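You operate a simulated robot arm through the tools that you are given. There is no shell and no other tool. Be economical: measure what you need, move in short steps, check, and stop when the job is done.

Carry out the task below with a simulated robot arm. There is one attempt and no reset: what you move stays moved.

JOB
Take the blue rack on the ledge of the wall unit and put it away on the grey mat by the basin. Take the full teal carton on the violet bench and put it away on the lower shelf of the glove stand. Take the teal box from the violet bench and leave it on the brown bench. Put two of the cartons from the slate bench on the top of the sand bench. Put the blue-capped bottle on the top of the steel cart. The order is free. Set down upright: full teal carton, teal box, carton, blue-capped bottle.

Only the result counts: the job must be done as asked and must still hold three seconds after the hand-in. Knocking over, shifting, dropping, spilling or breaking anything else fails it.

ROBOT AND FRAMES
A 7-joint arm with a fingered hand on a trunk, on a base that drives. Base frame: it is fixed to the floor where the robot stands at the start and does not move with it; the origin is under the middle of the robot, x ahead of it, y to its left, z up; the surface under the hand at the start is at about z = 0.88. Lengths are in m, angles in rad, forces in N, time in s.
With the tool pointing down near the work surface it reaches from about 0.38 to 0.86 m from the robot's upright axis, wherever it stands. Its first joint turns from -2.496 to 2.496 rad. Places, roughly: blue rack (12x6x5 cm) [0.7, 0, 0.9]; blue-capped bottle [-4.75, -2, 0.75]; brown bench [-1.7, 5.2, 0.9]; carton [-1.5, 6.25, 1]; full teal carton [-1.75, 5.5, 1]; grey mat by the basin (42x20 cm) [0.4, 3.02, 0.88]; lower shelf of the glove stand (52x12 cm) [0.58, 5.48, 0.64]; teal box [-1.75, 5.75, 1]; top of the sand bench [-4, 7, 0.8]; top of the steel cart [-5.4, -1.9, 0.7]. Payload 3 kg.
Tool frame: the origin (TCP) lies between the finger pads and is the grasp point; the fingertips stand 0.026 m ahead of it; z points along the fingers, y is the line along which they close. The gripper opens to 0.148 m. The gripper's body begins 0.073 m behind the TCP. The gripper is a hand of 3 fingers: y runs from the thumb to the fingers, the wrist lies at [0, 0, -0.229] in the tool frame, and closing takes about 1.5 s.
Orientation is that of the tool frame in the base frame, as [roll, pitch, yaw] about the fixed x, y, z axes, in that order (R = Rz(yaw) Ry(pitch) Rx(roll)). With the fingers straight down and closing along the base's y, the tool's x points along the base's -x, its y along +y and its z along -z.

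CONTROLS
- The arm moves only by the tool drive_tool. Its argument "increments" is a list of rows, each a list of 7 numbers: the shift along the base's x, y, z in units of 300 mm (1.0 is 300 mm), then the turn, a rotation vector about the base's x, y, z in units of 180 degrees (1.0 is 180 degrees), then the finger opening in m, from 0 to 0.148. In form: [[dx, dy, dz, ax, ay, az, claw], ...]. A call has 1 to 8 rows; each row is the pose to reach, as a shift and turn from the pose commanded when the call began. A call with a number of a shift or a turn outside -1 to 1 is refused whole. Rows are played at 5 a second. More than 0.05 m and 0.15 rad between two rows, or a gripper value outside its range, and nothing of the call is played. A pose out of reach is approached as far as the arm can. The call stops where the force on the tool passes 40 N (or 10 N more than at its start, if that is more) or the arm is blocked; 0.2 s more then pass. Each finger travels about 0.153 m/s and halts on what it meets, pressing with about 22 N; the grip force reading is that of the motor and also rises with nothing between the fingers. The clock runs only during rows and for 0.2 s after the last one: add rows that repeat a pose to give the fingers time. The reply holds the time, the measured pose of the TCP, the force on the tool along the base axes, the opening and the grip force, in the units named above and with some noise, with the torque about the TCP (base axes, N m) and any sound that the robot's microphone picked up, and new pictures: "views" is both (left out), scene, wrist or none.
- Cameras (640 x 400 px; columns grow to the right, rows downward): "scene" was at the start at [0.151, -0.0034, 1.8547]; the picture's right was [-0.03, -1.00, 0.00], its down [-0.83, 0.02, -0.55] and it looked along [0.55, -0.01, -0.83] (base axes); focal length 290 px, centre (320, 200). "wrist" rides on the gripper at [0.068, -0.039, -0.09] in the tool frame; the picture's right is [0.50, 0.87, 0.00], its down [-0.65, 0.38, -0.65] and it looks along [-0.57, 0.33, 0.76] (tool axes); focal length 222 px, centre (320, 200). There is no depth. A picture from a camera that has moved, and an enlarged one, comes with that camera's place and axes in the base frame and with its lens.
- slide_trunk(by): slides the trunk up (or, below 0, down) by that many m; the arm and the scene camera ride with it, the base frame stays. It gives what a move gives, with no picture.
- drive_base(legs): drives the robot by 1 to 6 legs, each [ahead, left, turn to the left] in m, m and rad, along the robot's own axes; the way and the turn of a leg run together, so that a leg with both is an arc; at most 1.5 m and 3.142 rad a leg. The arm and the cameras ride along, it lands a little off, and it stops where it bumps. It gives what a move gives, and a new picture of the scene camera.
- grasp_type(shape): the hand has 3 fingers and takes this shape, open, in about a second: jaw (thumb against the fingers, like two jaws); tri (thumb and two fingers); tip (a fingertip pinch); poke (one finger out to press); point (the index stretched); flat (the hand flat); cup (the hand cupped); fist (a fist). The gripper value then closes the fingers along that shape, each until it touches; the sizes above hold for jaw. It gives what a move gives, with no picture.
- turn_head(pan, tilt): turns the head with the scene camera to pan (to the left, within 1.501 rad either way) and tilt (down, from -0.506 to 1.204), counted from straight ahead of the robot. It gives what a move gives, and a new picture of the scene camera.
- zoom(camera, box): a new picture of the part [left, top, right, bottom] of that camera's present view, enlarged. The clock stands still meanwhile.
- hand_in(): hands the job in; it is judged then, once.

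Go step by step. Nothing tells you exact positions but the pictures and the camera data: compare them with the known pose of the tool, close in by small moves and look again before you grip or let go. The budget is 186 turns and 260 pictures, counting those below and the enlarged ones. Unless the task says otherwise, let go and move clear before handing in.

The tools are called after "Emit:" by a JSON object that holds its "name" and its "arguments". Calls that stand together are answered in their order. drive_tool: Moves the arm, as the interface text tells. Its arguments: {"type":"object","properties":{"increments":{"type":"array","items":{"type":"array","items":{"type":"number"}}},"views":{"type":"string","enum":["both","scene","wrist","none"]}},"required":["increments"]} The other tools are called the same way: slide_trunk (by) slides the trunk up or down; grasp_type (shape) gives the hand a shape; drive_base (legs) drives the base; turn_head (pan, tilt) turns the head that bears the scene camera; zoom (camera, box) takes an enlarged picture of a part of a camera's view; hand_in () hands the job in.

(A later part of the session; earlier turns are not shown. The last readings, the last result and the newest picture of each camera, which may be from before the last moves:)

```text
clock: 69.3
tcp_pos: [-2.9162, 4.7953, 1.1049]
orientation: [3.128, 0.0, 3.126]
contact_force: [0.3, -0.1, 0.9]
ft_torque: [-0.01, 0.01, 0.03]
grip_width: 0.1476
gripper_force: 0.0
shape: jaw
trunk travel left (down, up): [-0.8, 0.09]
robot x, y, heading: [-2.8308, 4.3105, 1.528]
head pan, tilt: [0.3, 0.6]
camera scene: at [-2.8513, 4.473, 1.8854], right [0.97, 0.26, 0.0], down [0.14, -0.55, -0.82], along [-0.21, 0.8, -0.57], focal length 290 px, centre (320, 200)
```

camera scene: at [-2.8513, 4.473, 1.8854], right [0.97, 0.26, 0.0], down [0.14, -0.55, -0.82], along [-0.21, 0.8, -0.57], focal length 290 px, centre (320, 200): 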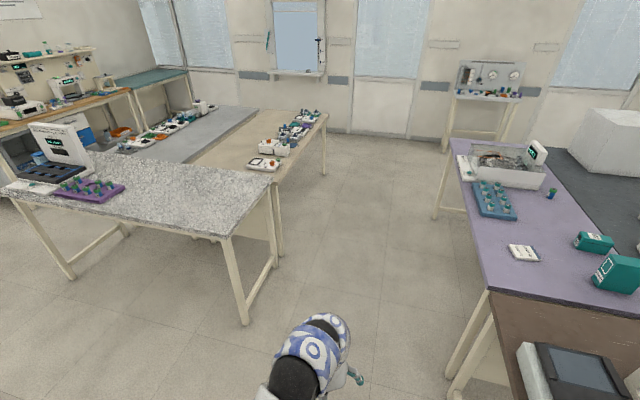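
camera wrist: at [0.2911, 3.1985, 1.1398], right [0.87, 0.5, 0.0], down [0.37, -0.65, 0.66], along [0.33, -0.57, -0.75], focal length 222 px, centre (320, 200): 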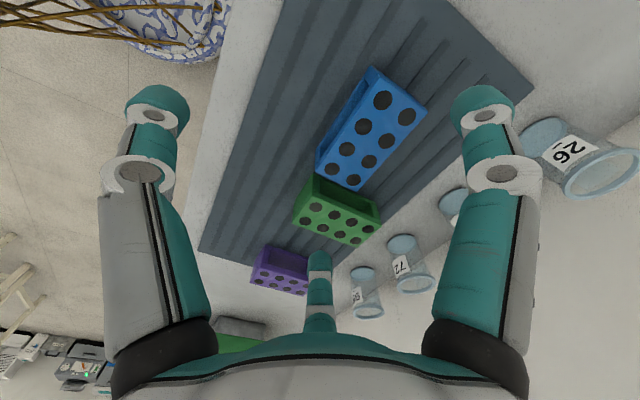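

Corridor is clear (x from -3.55 to -2.36). I drive north and turn to face the violet bench.

Emit:
{"name": "drive_base", "arguments": {"legs": [[1.25, 0.06, 0], [0, 0, -1.53]]}}

Emit:
{"name": "turn_head", "arguments": {"pan": 0.0, "tilt": 0.7}}

```text
clock: 79.3
tcp_pos: [-2.3448, 5.6167, 1.1044]
orientation: [3.127, 0.002, 1.553]
contact_force: [0.9, 0.3, -0.3]
ft_torque: [-0.01, -0.01, -0.02]
grip_width: 0.1481
gripper_force: 0.0
shape: jaw
trunk travel left (down, up): [-0.8, 0.09]
robot x, y, heading: [-2.8332, 5.532, -0.047]
head pan, tilt: [0.3, 0.6]
camera scene: at [-2.6668, 5.5511, 1.8855], right [0.25, -0.97, 0.0], down [-0.55, -0.14, -0.83], along [0.8, 0.21, -0.56], focal length 290 px, centre (320, 200)
```

scene: 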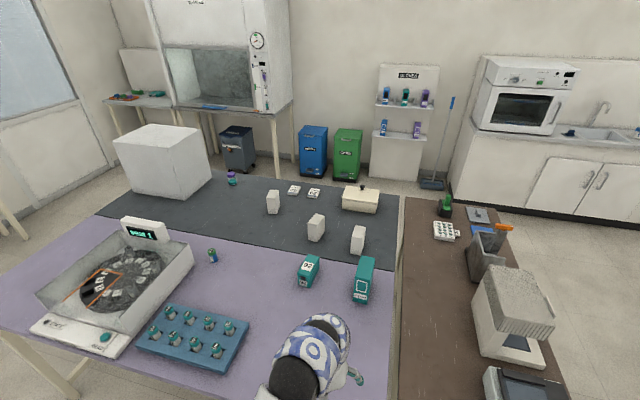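

```text
clock: 80.1
tcp_pos: [-2.3444, 5.6156, 1.1048]
orientation: [3.128, 0.002, 1.551]
contact_force: [0.5, -0.5, 0.8]
ft_torque: [0.03, 0.02, -0.03]
grip_width: 0.1481
gripper_force: 0.0
shape: jaw
trunk travel left (down, up): [-0.8, 0.09]
robot x, y, heading: [-2.8331, 5.5338, -0.049]
head pan, tilt: [0.0, 0.7]
camera scene: at [-2.6674, 5.5251, 1.8769], right [-0.04, -1.0, 0.0], down [-0.64, 0.03, -0.77], along [0.76, -0.03, -0.64], focal length 290 px, centre (320, 200)
```

scene: 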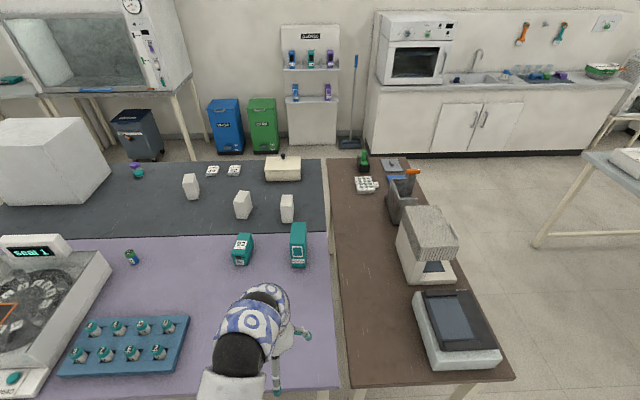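

Very good view of both teal items. I zoom in for measuring.

Emit:
{"name": "zoom", "arguments": {"camera": "scene", "box": [170, 150, 350, 290]}}

```text
2.86 times, centred on (260, 220) of scene
camera zoom: at [-2.6674, 5.5251, 1.8769], right [-0.04, -1.0, 0.0], down [-0.64, 0.03, -0.77], along [0.76, -0.03, -0.64], focal length 829 px, centre (491, 143)
```

zoom: 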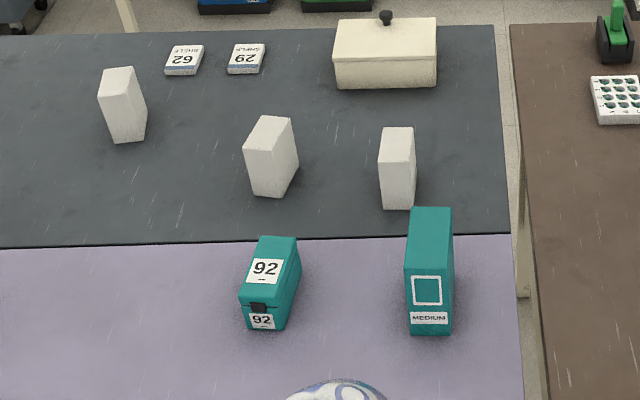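

Teal carton measured at x −1.92..−1.80, y 5.555..5.62, z up to ~1.02; I'll take it with the hand tilted ~60° forward, closing along y. First I turn the hand.

Emit:
{"name": "drive_tool", "arguments": {"increments": [[0, 0, 0, 0, 0, -0.045, 0.148], [0, 0, 0, 0, 0, -0.09, 0.148], [0, 0, 0, 0, 0, -0.135, 0.148], [0, 0, 0, 0, 0, -0.18, 0.148], [0, 0, 0, 0, 0, -0.225, 0.148], [0, 0, 0, 0, 0, -0.27, 0.148], [0, 0, 0, 0, 0, -0.315, 0.148], [0, 0, 0, 0, 0, -0.36, 0.148]], "views": "none"}}

Emit:
{"name": "drive_tool", "arguments": {"increments": [[0, 0, 0, 0, 0, -0.045, 0.148], [0, 0, 0, 0, 0, -0.09, 0.148], [0, 0, 0, 0, 0, -0.134, 0.148]], "views": "none"}}

Emit:
{"name": "drive_tool", "arguments": {"increments": [[0, 0, 0, 0, -0.045, 0, 0.148], [0, 0, 0, 0, -0.09, 0, 0.148], [0, 0, 0, 0, -0.135, 0, 0.148], [0, 0, 0, 0, -0.18, 0, 0.148], [0, 0, 0, 0, -0.225, 0, 0.148], [0, 0, 0, 0, -0.27, 0, 0.148], [0, 0, 0, 0, -0.315, 0, 0.148], [0, 0, 0, 0, -0.333, 0, 0.148]]}}

```text
clock: 81.9
tcp_pos: [-2.3468, 5.6153, 1.105]
orientation: [3.123, -0.003, 0.419]
contact_force: [0.6, 0.3, 0.2]
ft_torque: [0.0, 0.02, 0.0]
grip_width: 0.1477
gripper_force: 0.0
shape: jaw
trunk travel left (down, up): [-0.8, 0.09]
robot x, y, heading: [-2.8321, 5.5351, -0.042]
head pan, tilt: [0.0, 0.7]
```

```text
clock: 82.7
tcp_pos: [-2.3455, 5.6156, 1.1025]
orientation: [3.125, -0.009, -0.003]
contact_force: [-0.1, -0.4, -0.3]
ft_torque: [0.02, -0.03, 0.04]
grip_width: 0.1476
gripper_force: 0.1
shape: jaw
out of reach, approached as far as the arm can: row 3
trunk travel left (down, up): [-0.8, 0.09]
robot x, y, heading: [-2.8332, 5.5333, -0.042]
head pan, tilt: [0.0, 0.7]
```

```text
clock: 84.1
tcp_pos: [-2.2835, 5.5325, 1.1055]
orientation: [-3.117, -0.838, -0.266]
contact_force: [0.2, -0.5, -0.3]
ft_torque: [-0.04, 0.03, 0.0]
grip_width: 0.1479
gripper_force: 0.1
shape: jaw
out of reach, approached as far as the arm can: row 4, 5, 6
trunk travel left (down, up): [-0.8, 0.09]
robot x, y, heading: [-2.8378, 5.5342, -0.042]
head pan, tilt: [0.0, 0.7]
stopped in row 7: the arm was blocked; the commanded pose is now the measured one
camera scene: at [-2.6676, 5.5252, 1.877], right [-0.04, -1.0, 0.0], down [-0.64, 0.03, -0.76], along [0.76, -0.03, -0.64], focal length 290 px, centre (320, 200)
camera wrist: at [-2.2954, 5.5731, 1.2166], right [0.11, -0.93, 0.36], down [-0.99, -0.14, -0.06], along [0.1, -0.35, -0.93], focal length 222 px, centre (320, 200)
```

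scene: 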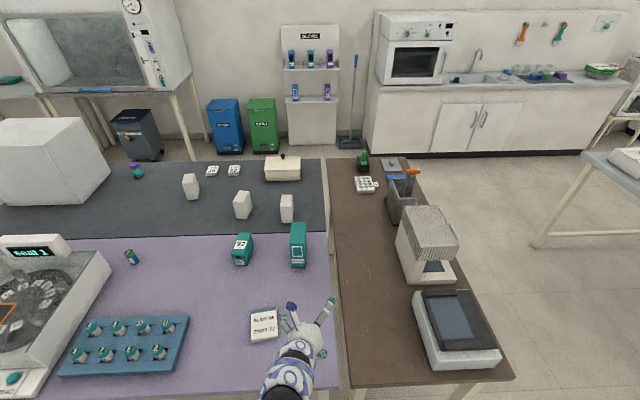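
wrist: 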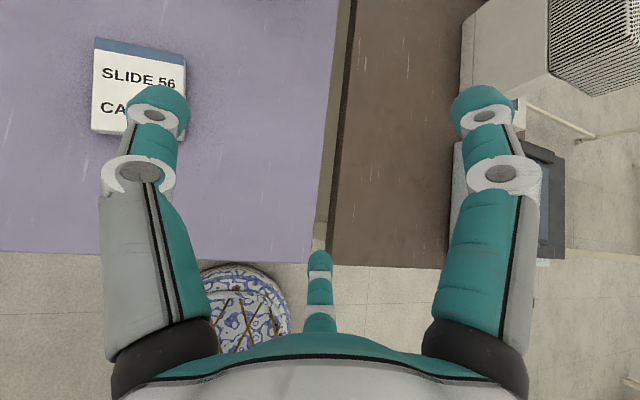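

The tilt is limited while the hand is so near the body. I advance toward the carton, straightening the yaw on the way.

Emit:
{"name": "drive_tool", "arguments": {"increments": [[0.14, 0.03, 0, 0, 0, 0.02, 0.148], [0.28, 0.06, 0, 0, 0, 0.04, 0.148], [0.42, 0.09, -0.03, 0, 0, 0.06, 0.148], [0.56, 0.12, -0.08, 0, 0, 0.085, 0.148], [0.7, 0.15, -0.13, 0, 0, 0.085, 0.148], [0.8, 0.18, -0.18, 0, 0, 0.085, 0.148]], "views": "none"}}

Emit:
{"name": "drive_tool", "arguments": {"increments": [[0, 0, 0, 0, -0.035, 0, 0.148], [0, 0, 0, 0, -0.068, 0, 0.148], [0, 0, 0, 0, -0.068, 0, 0.148]]}}

```text
clock: 85.5
tcp_pos: [-2.0436, 5.586, 1.0474]
orientation: [-3.124, -0.837, 0.009]
contact_force: [1.6, -0.3, 0.4]
ft_torque: [-0.02, -0.01, 0.0]
grip_width: 0.1481
gripper_force: 0.1
shape: jaw
trunk travel left (down, up): [-0.8, 0.09]
robot x, y, heading: [-2.8335, 5.5365, -0.044]
head pan, tilt: [0.0, 0.7]
```

```text
clock: 86.3
tcp_pos: [-2.0428, 5.5874, 1.0495]
orientation: [-3.128, -1.051, 0.012]
contact_force: [-0.3, 1.1, -0.6]
ft_torque: [0.02, 0.03, 0.0]
grip_width: 0.148
gripper_force: 0.0
shape: jaw
trunk travel left (down, up): [-0.8, 0.09]
robot x, y, heading: [-2.8329, 5.5354, -0.044]
head pan, tilt: [0.0, 0.7]
camera scene: at [-2.6673, 5.525, 1.8769], right [-0.04, -1.0, 0.0], down [-0.64, 0.03, -0.76], along [0.76, -0.03, -0.64], focal length 290 px, centre (320, 200)
camera wrist: at [-2.0901, 5.6237, 1.153], right [0.27, -0.86, 0.43], down [-0.88, -0.4, -0.25], along [0.38, -0.31, -0.87], focal length 222 px, centre (320, 200)
```

scene: 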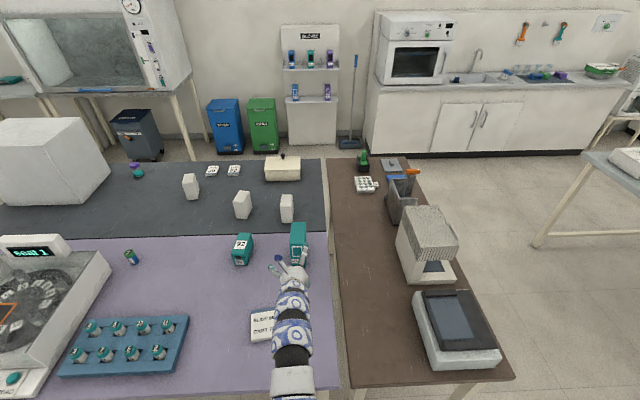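
wrist: 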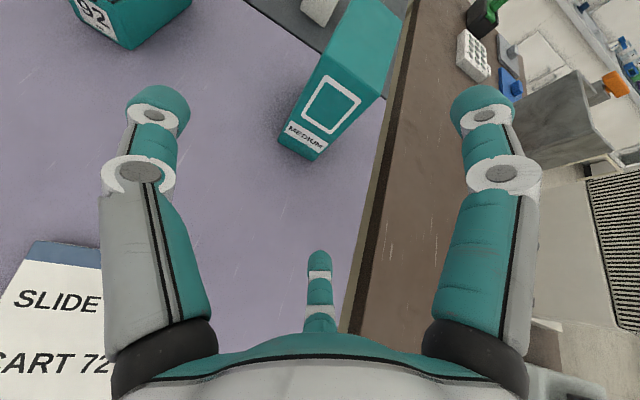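

Carton confirmed: centre y ≈ 5.58, front face x ≈ −1.916. I advance to the grasp pose and look.

Emit:
{"name": "drive_tool", "arguments": {"increments": [[0.1, -0.025, -0.08, 0, 0, 0, 0.148], [0.23, -0.025, -0.14, 0, 0, 0, 0.148], [0.36, -0.025, -0.19, 0, 0, 0, 0.148], [0.48, -0.025, -0.22, 0, 0, 0, 0.148], [0.58, -0.025, -0.248, 0, 0, 0, 0.148]]}}

```text
clock: 87.5
tcp_pos: [-1.8673, 5.5757, 0.973]
orientation: [-3.125, -1.051, 0.009]
contact_force: [-0.2, 0.8, 0.0]
ft_torque: [0.02, 0.02, 0.01]
grip_width: 0.1481
gripper_force: 0.1
shape: jaw
trunk travel left (down, up): [-0.8, 0.09]
robot x, y, heading: [-2.8336, 5.5333, -0.039]
head pan, tilt: [0.0, 0.7]
camera scene: at [-2.6663, 5.5248, 1.8768], right [-0.04, -1.0, 0.0], down [-0.64, 0.03, -0.76], along [0.76, -0.03, -0.64], focal length 290 px, centre (320, 200)
camera wrist: at [-1.9141, 5.6127, 1.0768], right [0.27, -0.86, 0.43], down [-0.88, -0.4, -0.25], along [0.38, -0.31, -0.87], focal length 222 px, centre (320, 200)
```

scene: 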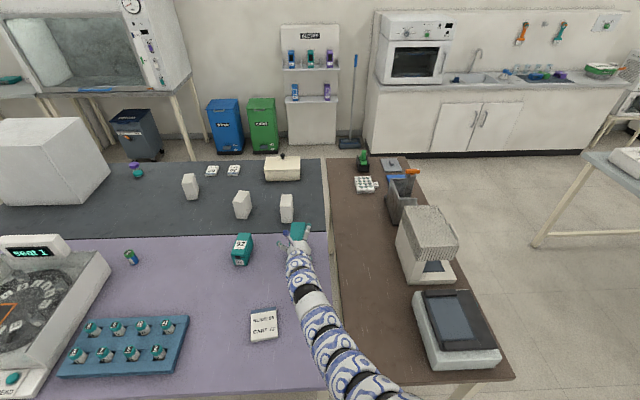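
wrist: 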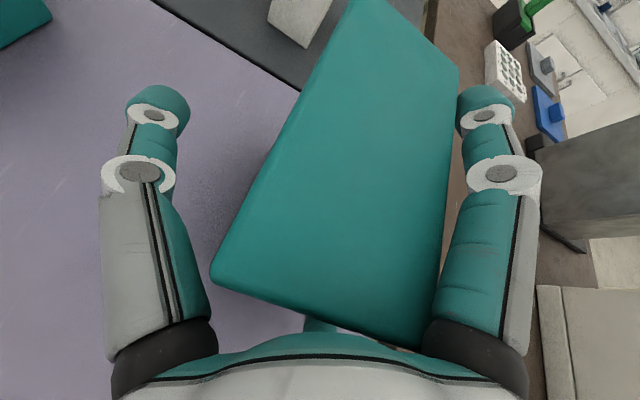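

The carton is between thumb and fingers. I close.

Emit:
{"name": "drive_tool", "arguments": {"increments": [[0, 0, 0, 0, 0, 0, 0.12], [0, 0, 0, 0, 0, 0, 0.09], [0, 0, 0, 0, 0, 0, 0.06], [0, 0, 0, 0, 0, 0, 0.04], [0, 0, 0, 0, 0, 0, 0.04], [0, 0, 0, 0, 0, 0, 0.04]], "views": "wrist"}}

```text
clock: 88.9
tcp_pos: [-1.8694, 5.5771, 0.9737]
orientation: [-3.128, -1.051, 0.009]
contact_force: [0.2, 0.2, -0.4]
ft_torque: [-0.07, 0.02, 0.04]
grip_width: 0.0646
gripper_force: 21.6
shape: jaw
trunk travel left (down, up): [-0.8, 0.09]
robot x, y, heading: [-2.8351, 5.5334, -0.046]
head pan, tilt: [0.0, 0.7]
camera wrist: at [-1.9153, 5.6137, 1.0773], right [0.27, -0.86, 0.43], down [-0.88, -0.4, -0.25], along [0.38, -0.31, -0.87], focal length 222 px, centre (320, 200)
```

wrist: 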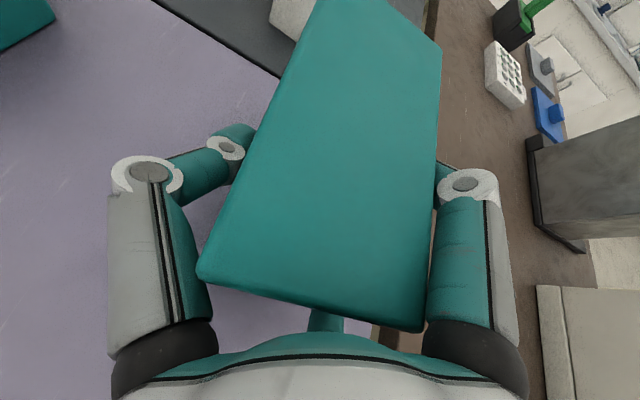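

Gripped (6.5 cm). I lift and draw back.

Emit:
{"name": "drive_tool", "arguments": {"increments": [[0, 0, 0.08, 0, 0, 0, 0.035], [0, 0, 0.22, 0, 0, 0, 0.035], [0, 0, 0.36, 0, 0, 0, 0.035], [-0.12, 0, 0.46, 0, 0, 0, 0.035], [-0.27, 0, 0.48, 0, 0, 0, 0.035], [-0.42, 0, 0.48, 0, 0, 0, 0.035]]}}

```text
clock: 90.3
tcp_pos: [-1.9985, 5.578, 1.1196]
orientation: [-3.126, -1.051, 0.013]
contact_force: [-0.4, -0.3, -2.9]
ft_torque: [-0.03, 0.03, 0.02]
grip_width: 0.0623
gripper_force: 21.5
shape: jaw
trunk travel left (down, up): [-0.8, 0.09]
robot x, y, heading: [-2.8335, 5.5342, -0.046]
head pan, tilt: [0.0, 0.7]
camera scene: at [-2.6686, 5.525, 1.877], right [-0.04, -1.0, 0.0], down [-0.64, 0.03, -0.77], along [0.76, -0.03, -0.64], focal length 290 px, centre (320, 200)
camera wrist: at [-2.045, 5.6147, 1.2232], right [0.27, -0.86, 0.43], down [-0.88, -0.4, -0.25], along [0.38, -0.31, -0.87], focal length 222 px, centre (320, 200)
```

scene: 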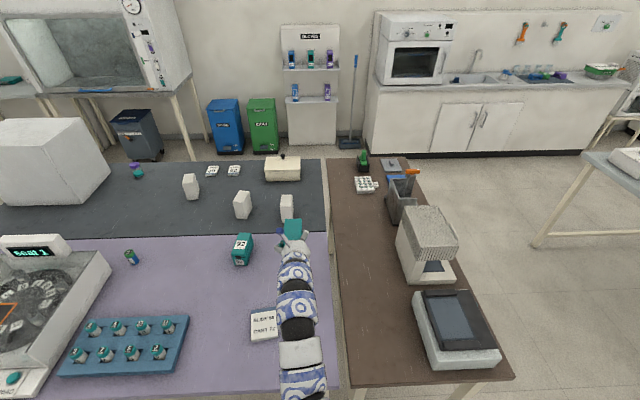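
wrist: 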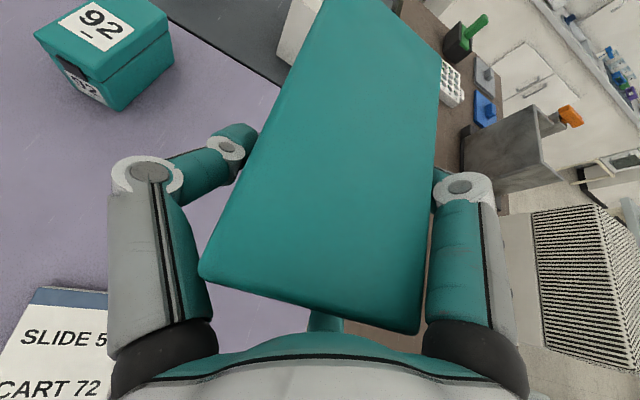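

Carton is secure and light. I retract to a travel pose, then turn south and drive around to the glove stand.

Emit:
{"name": "drive_tool", "arguments": {"increments": [[-0.15, 0, 0.04, 0, 0, 0, 0.035], [-0.3, 0, 0.08, 0, 0, 0, 0.035], [-0.45, -0.05, 0.12, 0, 0, 0, 0.035], [-0.6, -0.1, 0.16, 0, 0, 0, 0.035], [-0.7, -0.13, 0.2, 0, 0, 0, 0.035]], "views": "none"}}

Emit:
{"name": "drive_base", "arguments": {"legs": [[-0.1, 0, 0], [0, 0, -1.53], [1.2, 0, 0]]}}

```text
clock: 91.5
tcp_pos: [-2.1858, 5.5472, 1.1702]
orientation: [-3.127, -1.049, 0.011]
contact_force: [-0.1, 0.7, -2.9]
ft_torque: [-0.04, 0.07, -0.02]
grip_width: 0.062
gripper_force: 21.9
shape: jaw
out of reach, approached as far as the arm can: row 5
trunk travel left (down, up): [-0.8, 0.09]
robot x, y, heading: [-2.8342, 5.5335, -0.04]
head pan, tilt: [0.0, 0.7]
```

```text
clock: 102.0
tcp_pos: [-2.8628, 3.6948, 1.1691]
orientation: [-3.129, -1.051, -1.499]
contact_force: [0.3, -0.1, -3.8]
ft_torque: [0.02, 0.07, -0.01]
grip_width: 0.0615
gripper_force: 21.3
shape: jaw
trunk travel left (down, up): [-0.8, 0.09]
robot x, y, heading: [-2.9132, 4.3371, -1.554]
head pan, tilt: [0.0, 0.7]
camera scene: at [-2.9124, 4.1726, 1.8768], right [-1.0, -0.02, 0.0], down [-0.01, 0.64, -0.76], along [0.01, -0.76, -0.64], focal length 290 px, centre (320, 200)
```

scene: 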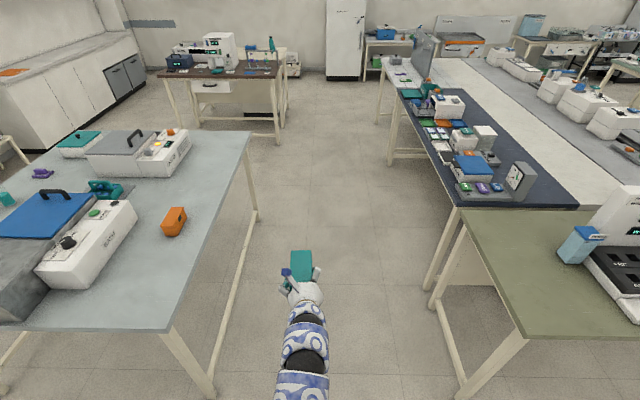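

Path is clear. I turn left to face east and drive along the gap toward the glove stand.

Emit:
{"name": "drive_base", "arguments": {"legs": [[0, 0, 1.554], [1.1, 0, 0], [1.15, 0, 0]]}}

```text
clock: 117.0
tcp_pos: [-0.0091, 4.4121, 1.17]
orientation: [-3.129, -1.053, 0.075]
contact_force: [0.6, -0.7, -2.8]
ft_torque: [0.02, 0.04, -0.03]
grip_width: 0.0617
gripper_force: 22.6
shape: jaw
trunk travel left (down, up): [-0.8, 0.09]
robot x, y, heading: [-0.6519, 4.3571, 0.022]
head pan, tilt: [0.0, 0.7]
camera scene: at [-0.4879, 4.3583, 1.8768], right [0.02, -1.0, 0.0], down [-0.64, -0.01, -0.76], along [0.76, 0.02, -0.64], focal length 290 px, centre (320, 200)
```

scene: 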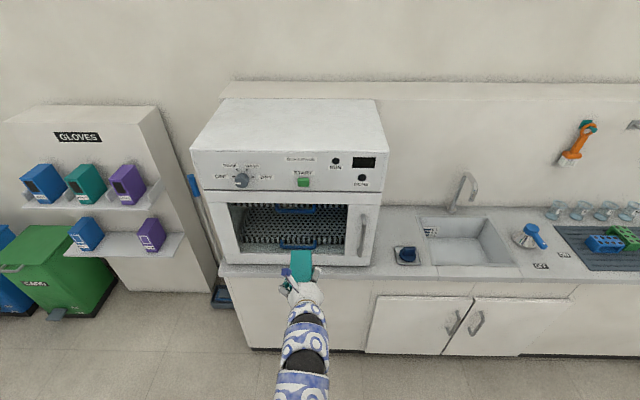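

Now slide left to face the glove stand.

Emit:
{"name": "drive_base", "arguments": {"legs": [[0, 1.07, -0.02]]}}

Emit:
{"name": "zoom", "arguments": {"camera": "scene", "box": [190, 80, 470, 260]}}

```text
clock: 122.5
tcp_pos: [-0.0206, 5.481, 1.1705]
orientation: [-3.127, -1.05, 0.058]
contact_force: [-0.3, -0.6, -4.0]
ft_torque: [-0.04, 0.05, -0.03]
grip_width: 0.0617
gripper_force: 21.4
shape: jaw
trunk travel left (down, up): [-0.8, 0.09]
robot x, y, heading: [-0.6637, 5.438, 0.002]
head pan, tilt: [0.0, 0.7]
camera scene: at [-0.5007, 5.4371, 1.8769], right [0.0, -1.0, 0.0], down [-0.64, 0.0, -0.76], along [0.76, 0.0, -0.64], focal length 290 px, centre (320, 200)
```

scene: 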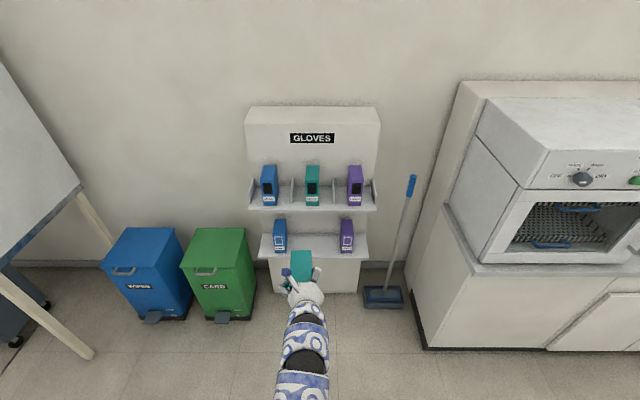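

```text
2.22 times, centred on (330, 170) of scene
camera zoom: at [-0.5007, 5.4371, 1.8769], right [0.0, -1.0, 0.0], down [-0.64, 0.0, -0.76], along [0.76, 0.0, -0.64], focal length 644 px, centre (298, 267)
```

zoom: 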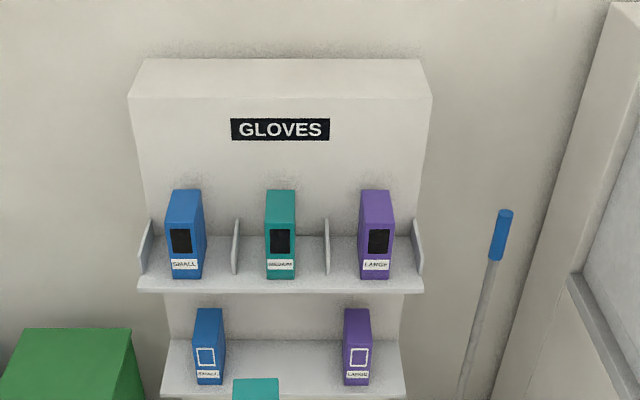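

The middle place on the lower shelf ("MEDIUM" gap at y ≈ 5.475, x ≈ 0.58) is free. I lower the trunk, drive ahead 0.3 m and straighten the yaw.

Emit:
{"name": "slide_trunk", "arguments": {"by": -0.33}}

Emit:
{"name": "drive_base", "arguments": {"legs": [[0.3, 0, 0]]}}

Emit:
{"name": "drive_tool", "arguments": {"increments": [[0, 0, 0, 0, 0, -0.018, 0.035], [0, 0, 0, 0, 0, -0.018, 0.035]]}}

```text
clock: 125.8
tcp_pos: [-0.0207, 5.4815, 0.8395]
orientation: [-3.129, -1.051, 0.058]
contact_force: [0.5, 0.2, -3.1]
ft_torque: [-0.05, 0.06, -0.01]
grip_width: 0.0615
gripper_force: 21.4
shape: jaw
trunk travel left (down, up): [-0.47, 0.42]
robot x, y, heading: [-0.6641, 5.435, 0.006]
head pan, tilt: [0.0, 0.7]
```

```text
clock: 127.8
tcp_pos: [0.2839, 5.487, 0.8392]
orientation: [-3.128, -1.051, 0.064]
contact_force: [-1.2, -0.5, -2.7]
ft_torque: [-0.01, 0.02, -0.02]
grip_width: 0.0616
gripper_force: 21.9
shape: jaw
trunk travel left (down, up): [-0.47, 0.42]
robot x, y, heading: [-0.3608, 5.4406, 0.009]
head pan, tilt: [0.0, 0.7]
camera scene: at [-0.1964, 5.4395, 1.5468], right [0.01, -1.0, 0.0], down [-0.64, -0.01, -0.76], along [0.76, 0.01, -0.64], focal length 290 px, centre (320, 200)
```

scene: 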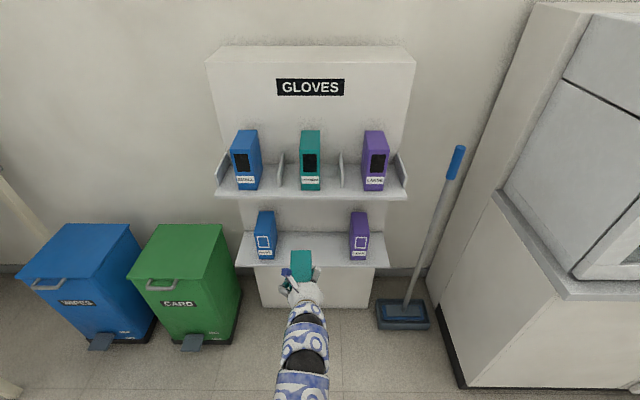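

```text
clock: 128.4
tcp_pos: [0.282, 5.4882, 0.8391]
orientation: [-3.128, -1.049, 0.007]
contact_force: [0.2, 0.2, -2.9]
ft_torque: [-0.03, 0.04, -0.03]
grip_width: 0.0614
gripper_force: 21.9
shape: jaw
trunk travel left (down, up): [-0.47, 0.42]
robot x, y, heading: [-0.362, 5.4396, 0.011]
head pan, tilt: [0.0, 0.7]
camera scene: at [-0.1965, 5.4396, 1.5468], right [0.01, -1.0, 0.0], down [-0.64, -0.01, -0.76], along [0.76, 0.01, -0.64], focal length 290 px, centre (320, 200)
camera wrist: at [0.2367, 5.5244, 0.9429], right [0.27, -0.86, 0.43], down [-0.89, -0.39, -0.25], along [0.38, -0.31, -0.87], focal length 222 px, centre (320, 200)
```

scene: 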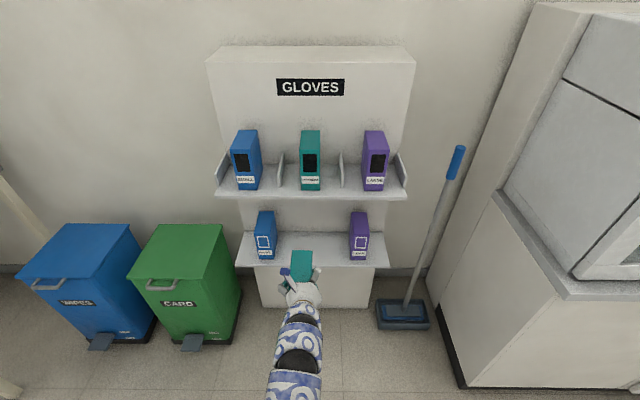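
wrist: 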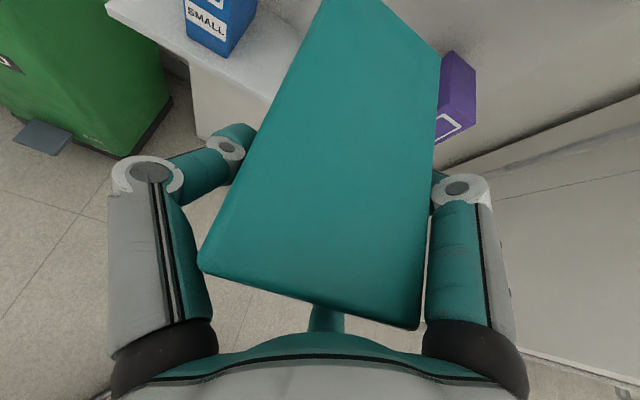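

Aligned. I lower to just above shelf height and move the carton in over the shelf.

Emit:
{"name": "drive_tool", "arguments": {"increments": [[0, -0.02, -0.14, 0, 0, 0, 0.035], [0, -0.043, -0.27, 0, 0, 0, 0.035], [0.15, -0.043, -0.27, 0, 0, 0, 0.035], [0.3, -0.043, -0.27, 0, 0, 0, 0.035], [0.45, -0.043, -0.27, 0, 0, 0, 0.035], [0.6, -0.043, -0.27, 0, 0, 0, 0.035]]}}

```text
clock: 129.8
tcp_pos: [0.4639, 5.474, 0.7605]
orientation: [-3.128, -1.049, 0.006]
contact_force: [-0.4, 0.0, -3.7]
ft_torque: [-0.07, 0.02, 0.01]
grip_width: 0.0608
gripper_force: 22.2
shape: jaw
trunk travel left (down, up): [-0.47, 0.42]
robot x, y, heading: [-0.3645, 5.4403, 0.008]
head pan, tilt: [0.0, 0.7]
camera scene: at [-0.1961, 5.4395, 1.5468], right [0.01, -1.0, 0.0], down [-0.64, -0.01, -0.76], along [0.76, 0.01, -0.64], focal length 290 px, centre (320, 200)
camera wrist: at [0.4175, 5.5104, 0.8641], right [0.27, -0.86, 0.43], down [-0.89, -0.39, -0.25], along [0.38, -0.31, -0.87], focal length 222 px, centre (320, 200)
```

scene: 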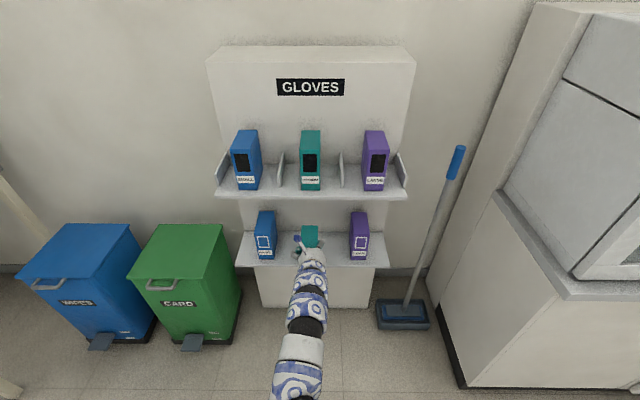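
wrist: 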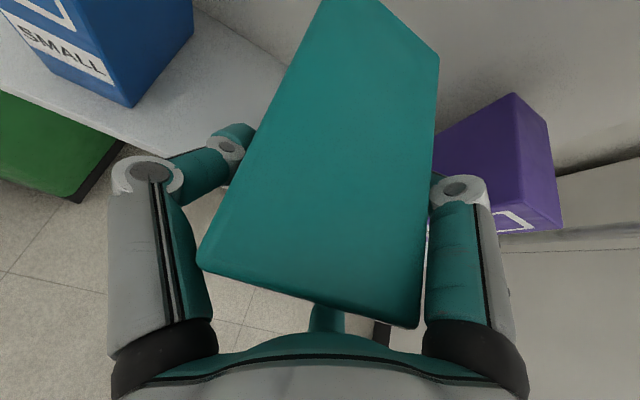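

Emit:
{"name": "drive_tool", "arguments": {"increments": [[0.12, 0, 0, 0, 0, 0, 0.035], [0.24, 0, 0, 0, 0, 0, 0.035], [0.325, 0, 0, 0, 0, 0, 0.035], [0.325, 0, -0.03, 0, 0, 0, 0.035], [0.325, 0, -0.045, 0, 0, 0, 0.035], [0.325, 0, -0.06, 0, 0, 0, 0.035]]}}

```text
clock: 131.2
tcp_pos: [0.5597, 5.4737, 0.7395]
orientation: [-3.127, -1.05, 0.006]
contact_force: [0.2, 0.3, -3.5]
ft_torque: [-0.02, 0.03, 0.02]
grip_width: 0.0607
gripper_force: 21.7
shape: jaw
trunk travel left (down, up): [-0.47, 0.42]
robot x, y, heading: [-0.3609, 5.4392, 0.007]
head pan, tilt: [0.0, 0.7]
camera scene: at [-0.1962, 5.4394, 1.5468], right [0.01, -1.0, 0.0], down [-0.64, -0.01, -0.76], along [0.76, 0.01, -0.64], focal length 290 px, centre (320, 200)
camera wrist: at [0.515, 5.511, 0.8436], right [0.27, -0.86, 0.43], down [-0.89, -0.39, -0.25], along [0.38, -0.31, -0.87], focal length 222 px, centre (320, 200)
```

scene: 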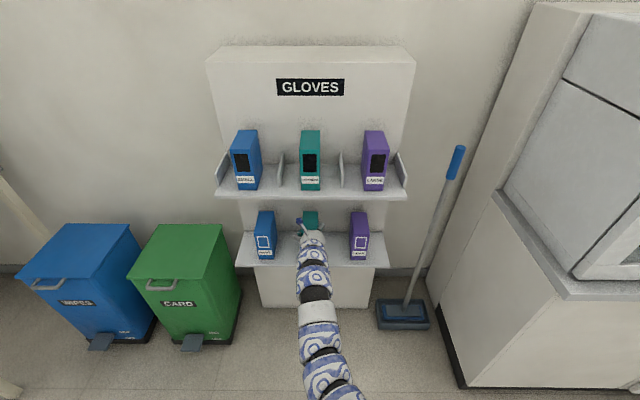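
wrist: 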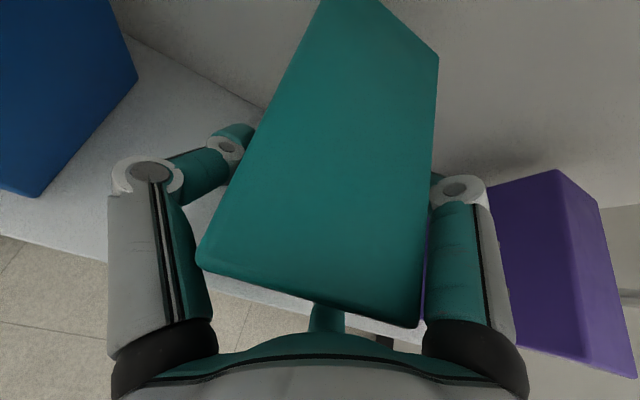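

Emit:
{"name": "drive_tool", "arguments": {"increments": [[0, 0, -0.012, 0, 0, 0, 0.035], [0, 0, -0.024, 0, 0, 0, 0.035], [0, 0, -0.036, 0, 0, 0, 0.035], [0, 0, -0.048, 0, 0, 0, 0.035], [0, 0, -0.06, 0, 0, 0, 0.035], [0, 0, -0.072, 0, 0, 0, 0.035]], "views": "wrist"}}

```text
clock: 132.6
tcp_pos: [0.5596, 5.4745, 0.7258]
orientation: [-3.119, -1.059, 0.002]
contact_force: [-3.3, 3.9, 38.5]
ft_torque: [0.66, -0.04, -0.11]
grip_width: 0.0611
gripper_force: 22.4
shape: jaw
trunk travel left (down, up): [-0.47, 0.42]
robot x, y, heading: [-0.3653, 5.4407, 0.006]
head pan, tilt: [0.0, 0.7]
camera wrist: at [0.5134, 5.5115, 0.83], right [0.26, -0.87, 0.43], down [-0.88, -0.39, -0.26], along [0.39, -0.31, -0.87], focal length 222 px, centre (320, 200)
```

wrist: 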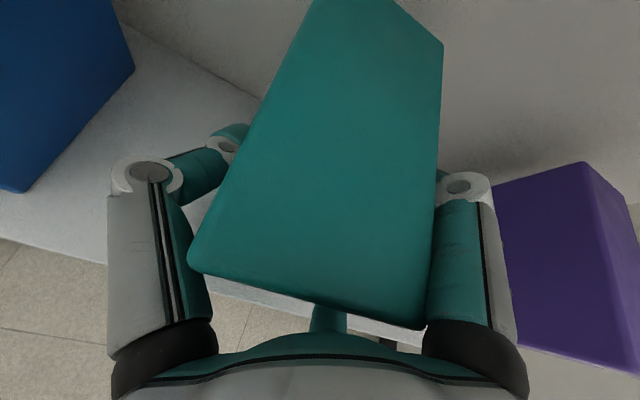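

Carton is resting on the shelf. I ease off the push, open the fingers, then back out.

Emit:
{"name": "drive_tool", "arguments": {"increments": [[0, 0, 0.02, 0, 0, 0, 0.05], [0, 0, 0.03, 0, 0, 0, 0.075], [0, 0, 0.03, 0, 0, 0, 0.1], [0, 0, 0.03, 0, 0, 0, 0.13], [0, 0, 0.03, 0, 0, 0, 0.13], [0, 0, 0.03, 0, 0, 0, 0.13]]}}

```text
clock: 134.0
tcp_pos: [0.5602, 5.4735, 0.7286]
orientation: [-3.127, -1.048, 0.008]
contact_force: [-0.6, -0.5, 1.0]
ft_torque: [0.02, 0.0, -0.01]
grip_width: 0.1296
gripper_force: 0.0
shape: jaw
trunk travel left (down, up): [-0.47, 0.42]
robot x, y, heading: [-0.3619, 5.442, 0.012]
head pan, tilt: [0.0, 0.7]
camera scene: at [-0.1966, 5.4394, 1.5468], right [0.01, -1.0, 0.0], down [-0.64, -0.01, -0.76], along [0.76, 0.01, -0.64], focal length 290 px, centre (320, 200)
camera wrist: at [0.5147, 5.5113, 0.8318], right [0.27, -0.86, 0.43], down [-0.89, -0.39, -0.25], along [0.38, -0.31, -0.87], focal length 222 px, centre (320, 200)
```

scene: 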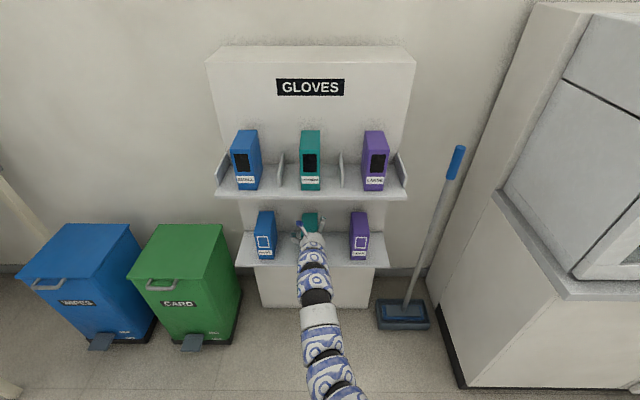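
wrist: 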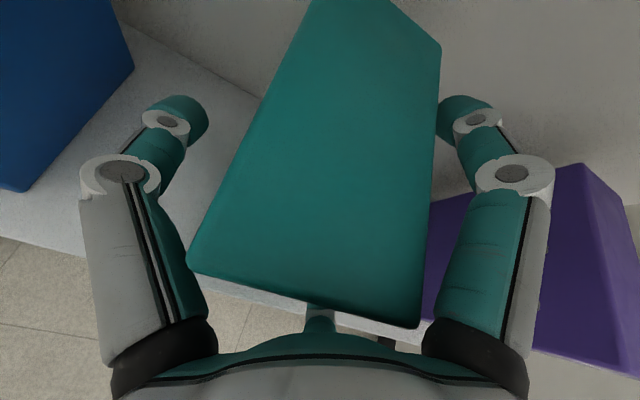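

Emit:
{"name": "drive_tool", "arguments": {"increments": [[-0.1, 0, 0.02, 0, 0, 0, 0.13], [-0.22, 0, 0.05, 0, 0, 0, 0.13], [-0.36, 0, 0.08, 0, 0, 0, 0.13], [-0.5, 0, 0.11, 0, 0, 0, 0.13], [-0.65, 0, 0.2, 0, 0, 0, 0.13], [-0.8, 0, 0.3, 0, 0, 0, 0.13]]}}

Emit:
{"name": "zoom", "arguments": {"camera": "scene", "box": [220, 180, 420, 300]}}

```text
refused: row 5 steps farther than a row can; nothing moved
```

```text
3.20 times, centred on (320, 240) of scene
camera zoom: at [-0.1966, 5.4394, 1.5468], right [0.01, -1.0, 0.0], down [-0.64, -0.01, -0.76], along [0.76, 0.01, -0.64], focal length 928 px, centre (320, 72)
```

zoom: 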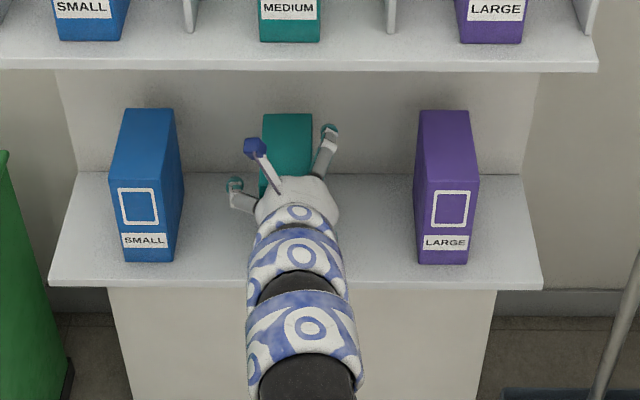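

Emit:
{"name": "drive_tool", "arguments": {"increments": [[-0.1, 0, 0.01, 0, 0, 0, 0.13], [-0.22, 0, 0.03, 0, 0, 0, 0.13], [-0.35, 0, 0.06, 0, 0, 0, 0.13], [-0.48, 0, 0.1, 0, 0, 0, 0.13], [-0.61, 0, 0.17, 0, 0, 0, 0.13], [-0.74, 0, 0.24, 0, 0, 0, 0.13]], "views": "none"}}

Emit:
{"name": "zoom", "arguments": {"camera": "scene", "box": [220, 180, 420, 300]}}

```text
clock: 135.4
tcp_pos: [0.3382, 5.4753, 0.8015]
orientation: [-3.125, -1.049, 0.009]
contact_force: [0.2, 0.2, -0.8]
ft_torque: [0.0, 0.03, 0.01]
grip_width: 0.13
gripper_force: 0.1
shape: jaw
trunk travel left (down, up): [-0.47, 0.42]
robot x, y, heading: [-0.3598, 5.4389, 0.012]
head pan, tilt: [0.0, 0.7]
```

```text
3.20 times, centred on (320, 240) of scene
camera zoom: at [-0.1968, 5.4393, 1.5469], right [0.01, -1.0, 0.0], down [-0.64, -0.01, -0.76], along [0.76, 0.01, -0.64], focal length 928 px, centre (320, 72)
```

zoom: 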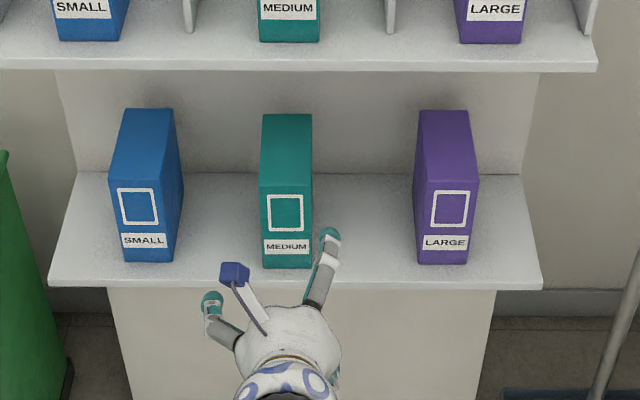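

The carton stands upright in the middle of the lower shelf. Next: a carton from the slate bench, taken from this east aisle. I raise the trunk, back off and turn round.

Emit:
{"name": "slide_trunk", "arguments": {"by": 0.33}}

Emit:
{"name": "drive_base", "arguments": {"legs": [[-0.15, 0, 0], [0, 0.58, 0], [0, 0, 3.12]]}}

```text
clock: 138.7
tcp_pos: [0.3379, 5.4748, 1.1324]
orientation: [-3.128, -1.05, 0.008]
contact_force: [-0.6, 0.3, 0.1]
ft_torque: [-0.02, 0.03, 0.0]
grip_width: 0.13
gripper_force: 0.1
shape: jaw
trunk travel left (down, up): [-0.8, 0.09]
robot x, y, heading: [-0.3628, 5.4417, 0.012]
head pan, tilt: [0.0, 0.7]
```

```text
clock: 150.2
tcp_pos: [-1.2131, 5.9873, 1.1312]
orientation: [-3.128, -1.052, 3.136]
contact_force: [-0.1, 0.7, -0.4]
ft_torque: [0.01, -0.03, -0.03]
grip_width: 0.1298
gripper_force: 0.0
shape: jaw
trunk travel left (down, up): [-0.8, 0.09]
robot x, y, heading: [-0.5114, 6.011, 3.138]
head pan, tilt: [0.0, 0.7]
camera scene: at [-0.6781, 6.0134, 1.8769], right [0.0, 1.0, 0.0], down [0.64, 0.0, -0.76], along [-0.76, 0.0, -0.64], focal length 290 px, centre (320, 200)
```

scene: 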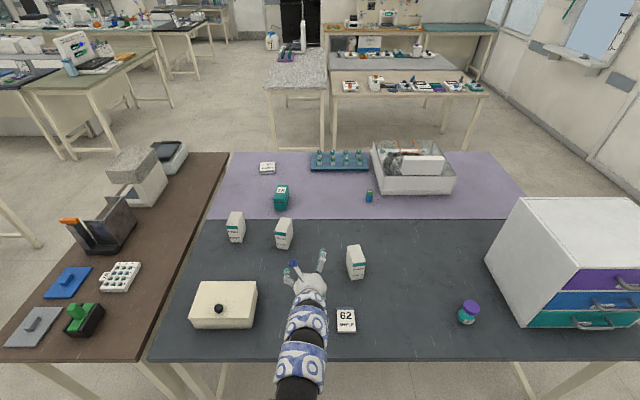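

I see three white cartons with teal stripes. Zoom to measure.

Emit:
{"name": "zoom", "arguments": {"camera": "scene", "box": [200, 170, 400, 300]}}

```text
3.08 times, centred on (300, 235) of scene
camera zoom: at [-0.6781, 6.0134, 1.8769], right [0.0, 1.0, 0.0], down [0.64, 0.0, -0.76], along [-0.76, 0.0, -0.64], focal length 892 px, centre (382, 92)
```

zoom: 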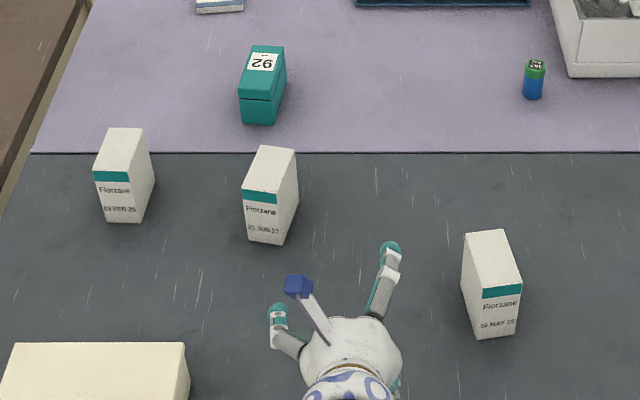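

Nearest carton: centre ≈ [-1.405, 6.157], 5×8×10.5 cm, turned ~12°. I move to a pre-grasp just east of it.

Emit:
{"name": "drive_tool", "arguments": {"increments": [[0, 0.14, 0, 0, 0, 0.02, 0.13], [0, 0.28, 0, 0, 0, 0.04, 0.13], [-0.05, 0.41, -0.08, 0, 0, 0.064, 0.13], [-0.1, 0.53, -0.17, 0, 0, 0.064, 0.13], [-0.17, 0.62, -0.26, 0, 0, 0.064, 0.13], [-0.23, 0.65, -0.36, 0, 0, 0.064, 0.13], [-0.247, 0.65, -0.437, 0, 0, 0.064, 0.13]]}}

```text
clock: 151.8
tcp_pos: [-1.2887, 6.1832, 0.9995]
orientation: [-3.126, -1.051, -2.948]
contact_force: [-0.4, 0.0, -0.4]
ft_torque: [-0.01, 0.01, -0.03]
grip_width: 0.1297
gripper_force: 0.0
shape: jaw
trunk travel left (down, up): [-0.8, 0.09]
robot x, y, heading: [-0.513, 6.0124, 3.136]
head pan, tilt: [0.0, 0.7]
camera scene: at [-0.6783, 6.0136, 1.8769], right [0.0, 1.0, 0.0], down [0.64, 0.0, -0.76], along [-0.76, 0.0, -0.64], focal length 290 px, centre (320, 200)
camera wrist: at [-1.2378, 6.1553, 1.102], right [-0.42, 0.8, 0.43], down [0.8, 0.55, -0.25], along [-0.43, 0.23, -0.87], focal length 222 px, centre (320, 200)
```

scene: 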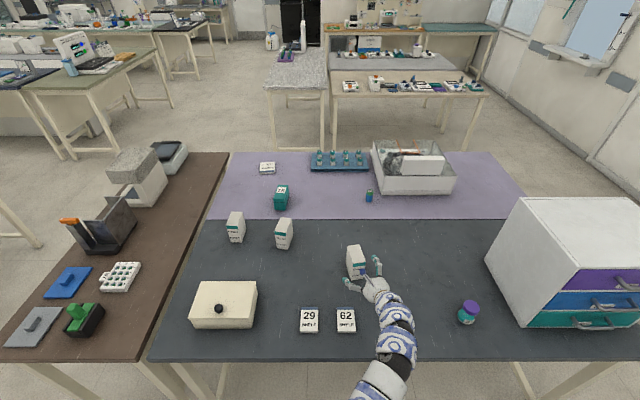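
wrist: 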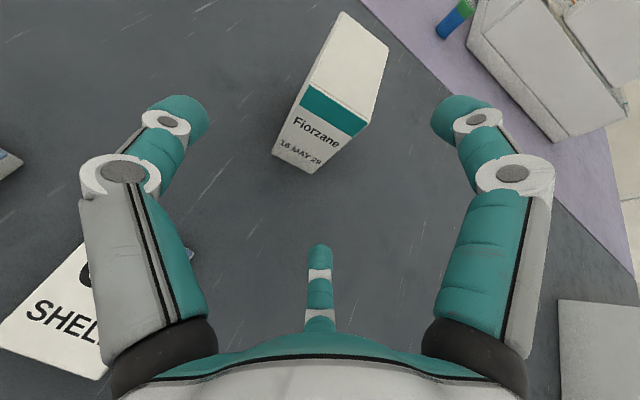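

Alignment matches. I advance to the grasp and close.

Emit:
{"name": "drive_tool", "arguments": {"increments": [[-0.04, -0.01, -0.1, 0, 0, 0, 0.13], [-0.16, -0.04, -0.16, 0, 0, 0, 0.13], [-0.28, -0.065, -0.16, 0, 0, 0, 0.13], [-0.377, -0.088, -0.16, 0, 0, 0, 0.13], [-0.377, -0.088, -0.16, 0, 0, 0, 0.1], [-0.377, -0.088, -0.16, 0, 0, 0, 0.07]], "views": "wrist"}}

Emit:
{"name": "drive_tool", "arguments": {"increments": [[0, 0, 0, 0, 0, 0, 0.05], [0, 0, 0, 0, 0, 0, 0.035], [0, 0, 0, 0, 0, 0, 0.035], [0, 0, 0, 0, 0, 0, 0.035]], "views": "wrist"}}

```text
clock: 153.2
tcp_pos: [-1.4014, 6.1568, 0.9522]
orientation: [-3.124, -1.052, -2.948]
contact_force: [0.2, 0.5, 1.1]
ft_torque: [-0.02, 0.0, -0.04]
grip_width: 0.0571
gripper_force: 18.5
shape: jaw
trunk travel left (down, up): [-0.8, 0.09]
robot x, y, heading: [-0.5138, 6.0142, 3.14]
head pan, tilt: [0.0, 0.7]
camera wrist: at [-1.3499, 6.1289, 1.0551], right [-0.42, 0.8, 0.43], down [0.8, 0.55, -0.25], along [-0.43, 0.24, -0.87], focal length 222 px, centre (320, 200)
```

wrist: 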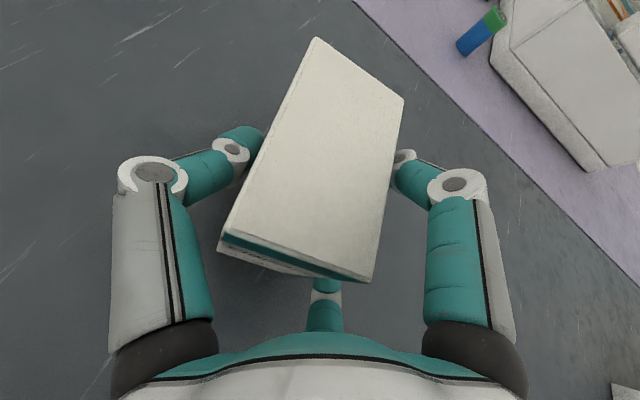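

```text
clock: 154.2
tcp_pos: [-1.4006, 6.1576, 0.9509]
orientation: [-3.124, -1.053, -2.946]
contact_force: [-0.4, 0.5, 0.4]
ft_torque: [-0.01, -0.04, 0.0]
grip_width: 0.0524
gripper_force: 22.1
shape: jaw
trunk travel left (down, up): [-0.8, 0.09]
robot x, y, heading: [-0.5124, 6.0138, 3.141]
head pan, tilt: [0.0, 0.7]
camera wrist: at [-1.3497, 6.1289, 1.0551], right [-0.42, 0.8, 0.43], down [0.8, 0.55, -0.25], along [-0.43, 0.24, -0.87], focal length 222 px, centre (320, 200)
```

wrist: 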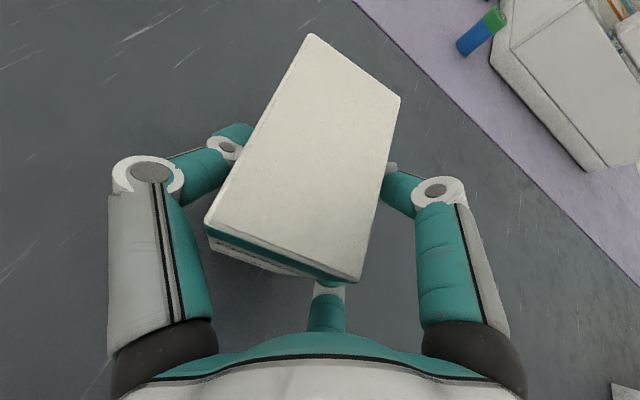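

Gripped. I lift it straight up and retract to a travel pose.

Emit:
{"name": "drive_tool", "arguments": {"increments": [[0, 0, 0.1, 0, 0, 0, 0.03], [0, 0, 0.25, 0, 0, 0, 0.03], [0, 0, 0.4, 0, 0, 0, 0.03], [0.1, -0.04, 0.5, 0, 0, 0, 0.03], [0.24, -0.1, 0.55, 0, 0, 0, 0.03], [0.38, -0.16, 0.6, 0, 0, 0, 0.03], [0.52, -0.22, 0.65, 0, 0, 0, 0.03], [0.66, -0.28, 0.7, 0, 0, 0, 0.03]], "views": "none"}}

Emit:
{"name": "drive_tool", "arguments": {"increments": [[0.12, -0.05, 0.01, 0, 0, 0, 0.03], [0.2, -0.08, 0.02, 0, 0, 0, 0.03]]}}

```text
clock: 156.1
tcp_pos: [-1.2245, 6.0818, 1.1546]
orientation: [-3.126, -1.048, -2.946]
contact_force: [-0.7, 0.1, -2.2]
ft_torque: [0.05, -0.02, 0.02]
grip_width: 0.0525
gripper_force: 22.2
shape: jaw
out of reach, approached as far as the arm can: row 8
trunk travel left (down, up): [-0.8, 0.09]
robot x, y, heading: [-0.5129, 6.0124, 3.14]
head pan, tilt: [0.0, 0.7]
```

```text
clock: 156.7
tcp_pos: [-1.1872, 6.0569, 1.1209]
orientation: [-3.127, -1.048, -2.948]
contact_force: [-0.5, 0.1, -0.6]
ft_torque: [0.02, -0.02, 0.01]
grip_width: 0.0521
gripper_force: 21.6
shape: jaw
out of reach, approached as far as the arm can: row 1, 2
trunk travel left (down, up): [-0.8, 0.09]
robot x, y, heading: [-0.5142, 6.0165, 3.139]
head pan, tilt: [0.0, 0.7]
camera scene: at [-0.6806, 6.0136, 1.8766], right [0.0, 1.0, 0.0], down [0.65, 0.0, -0.76], along [-0.76, 0.0, -0.65], focal length 290 px, centre (320, 200)
camera wrist: at [-1.1364, 6.0283, 1.2241], right [-0.42, 0.8, 0.43], down [0.8, 0.55, -0.24], along [-0.43, 0.24, -0.87], focal length 222 px, centre (320, 200)
```

scene: 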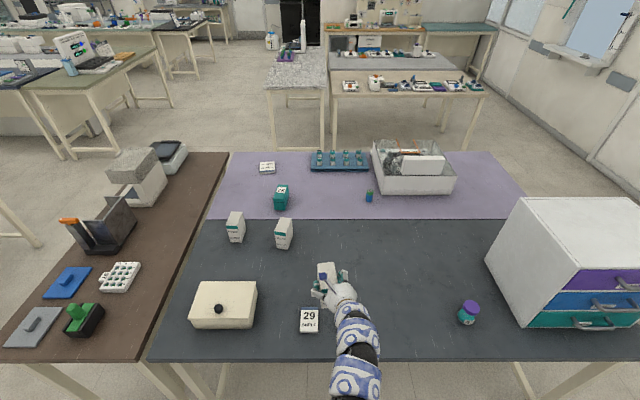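
wrist: 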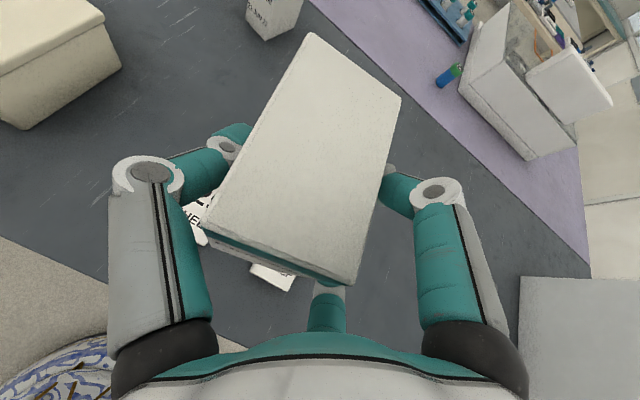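

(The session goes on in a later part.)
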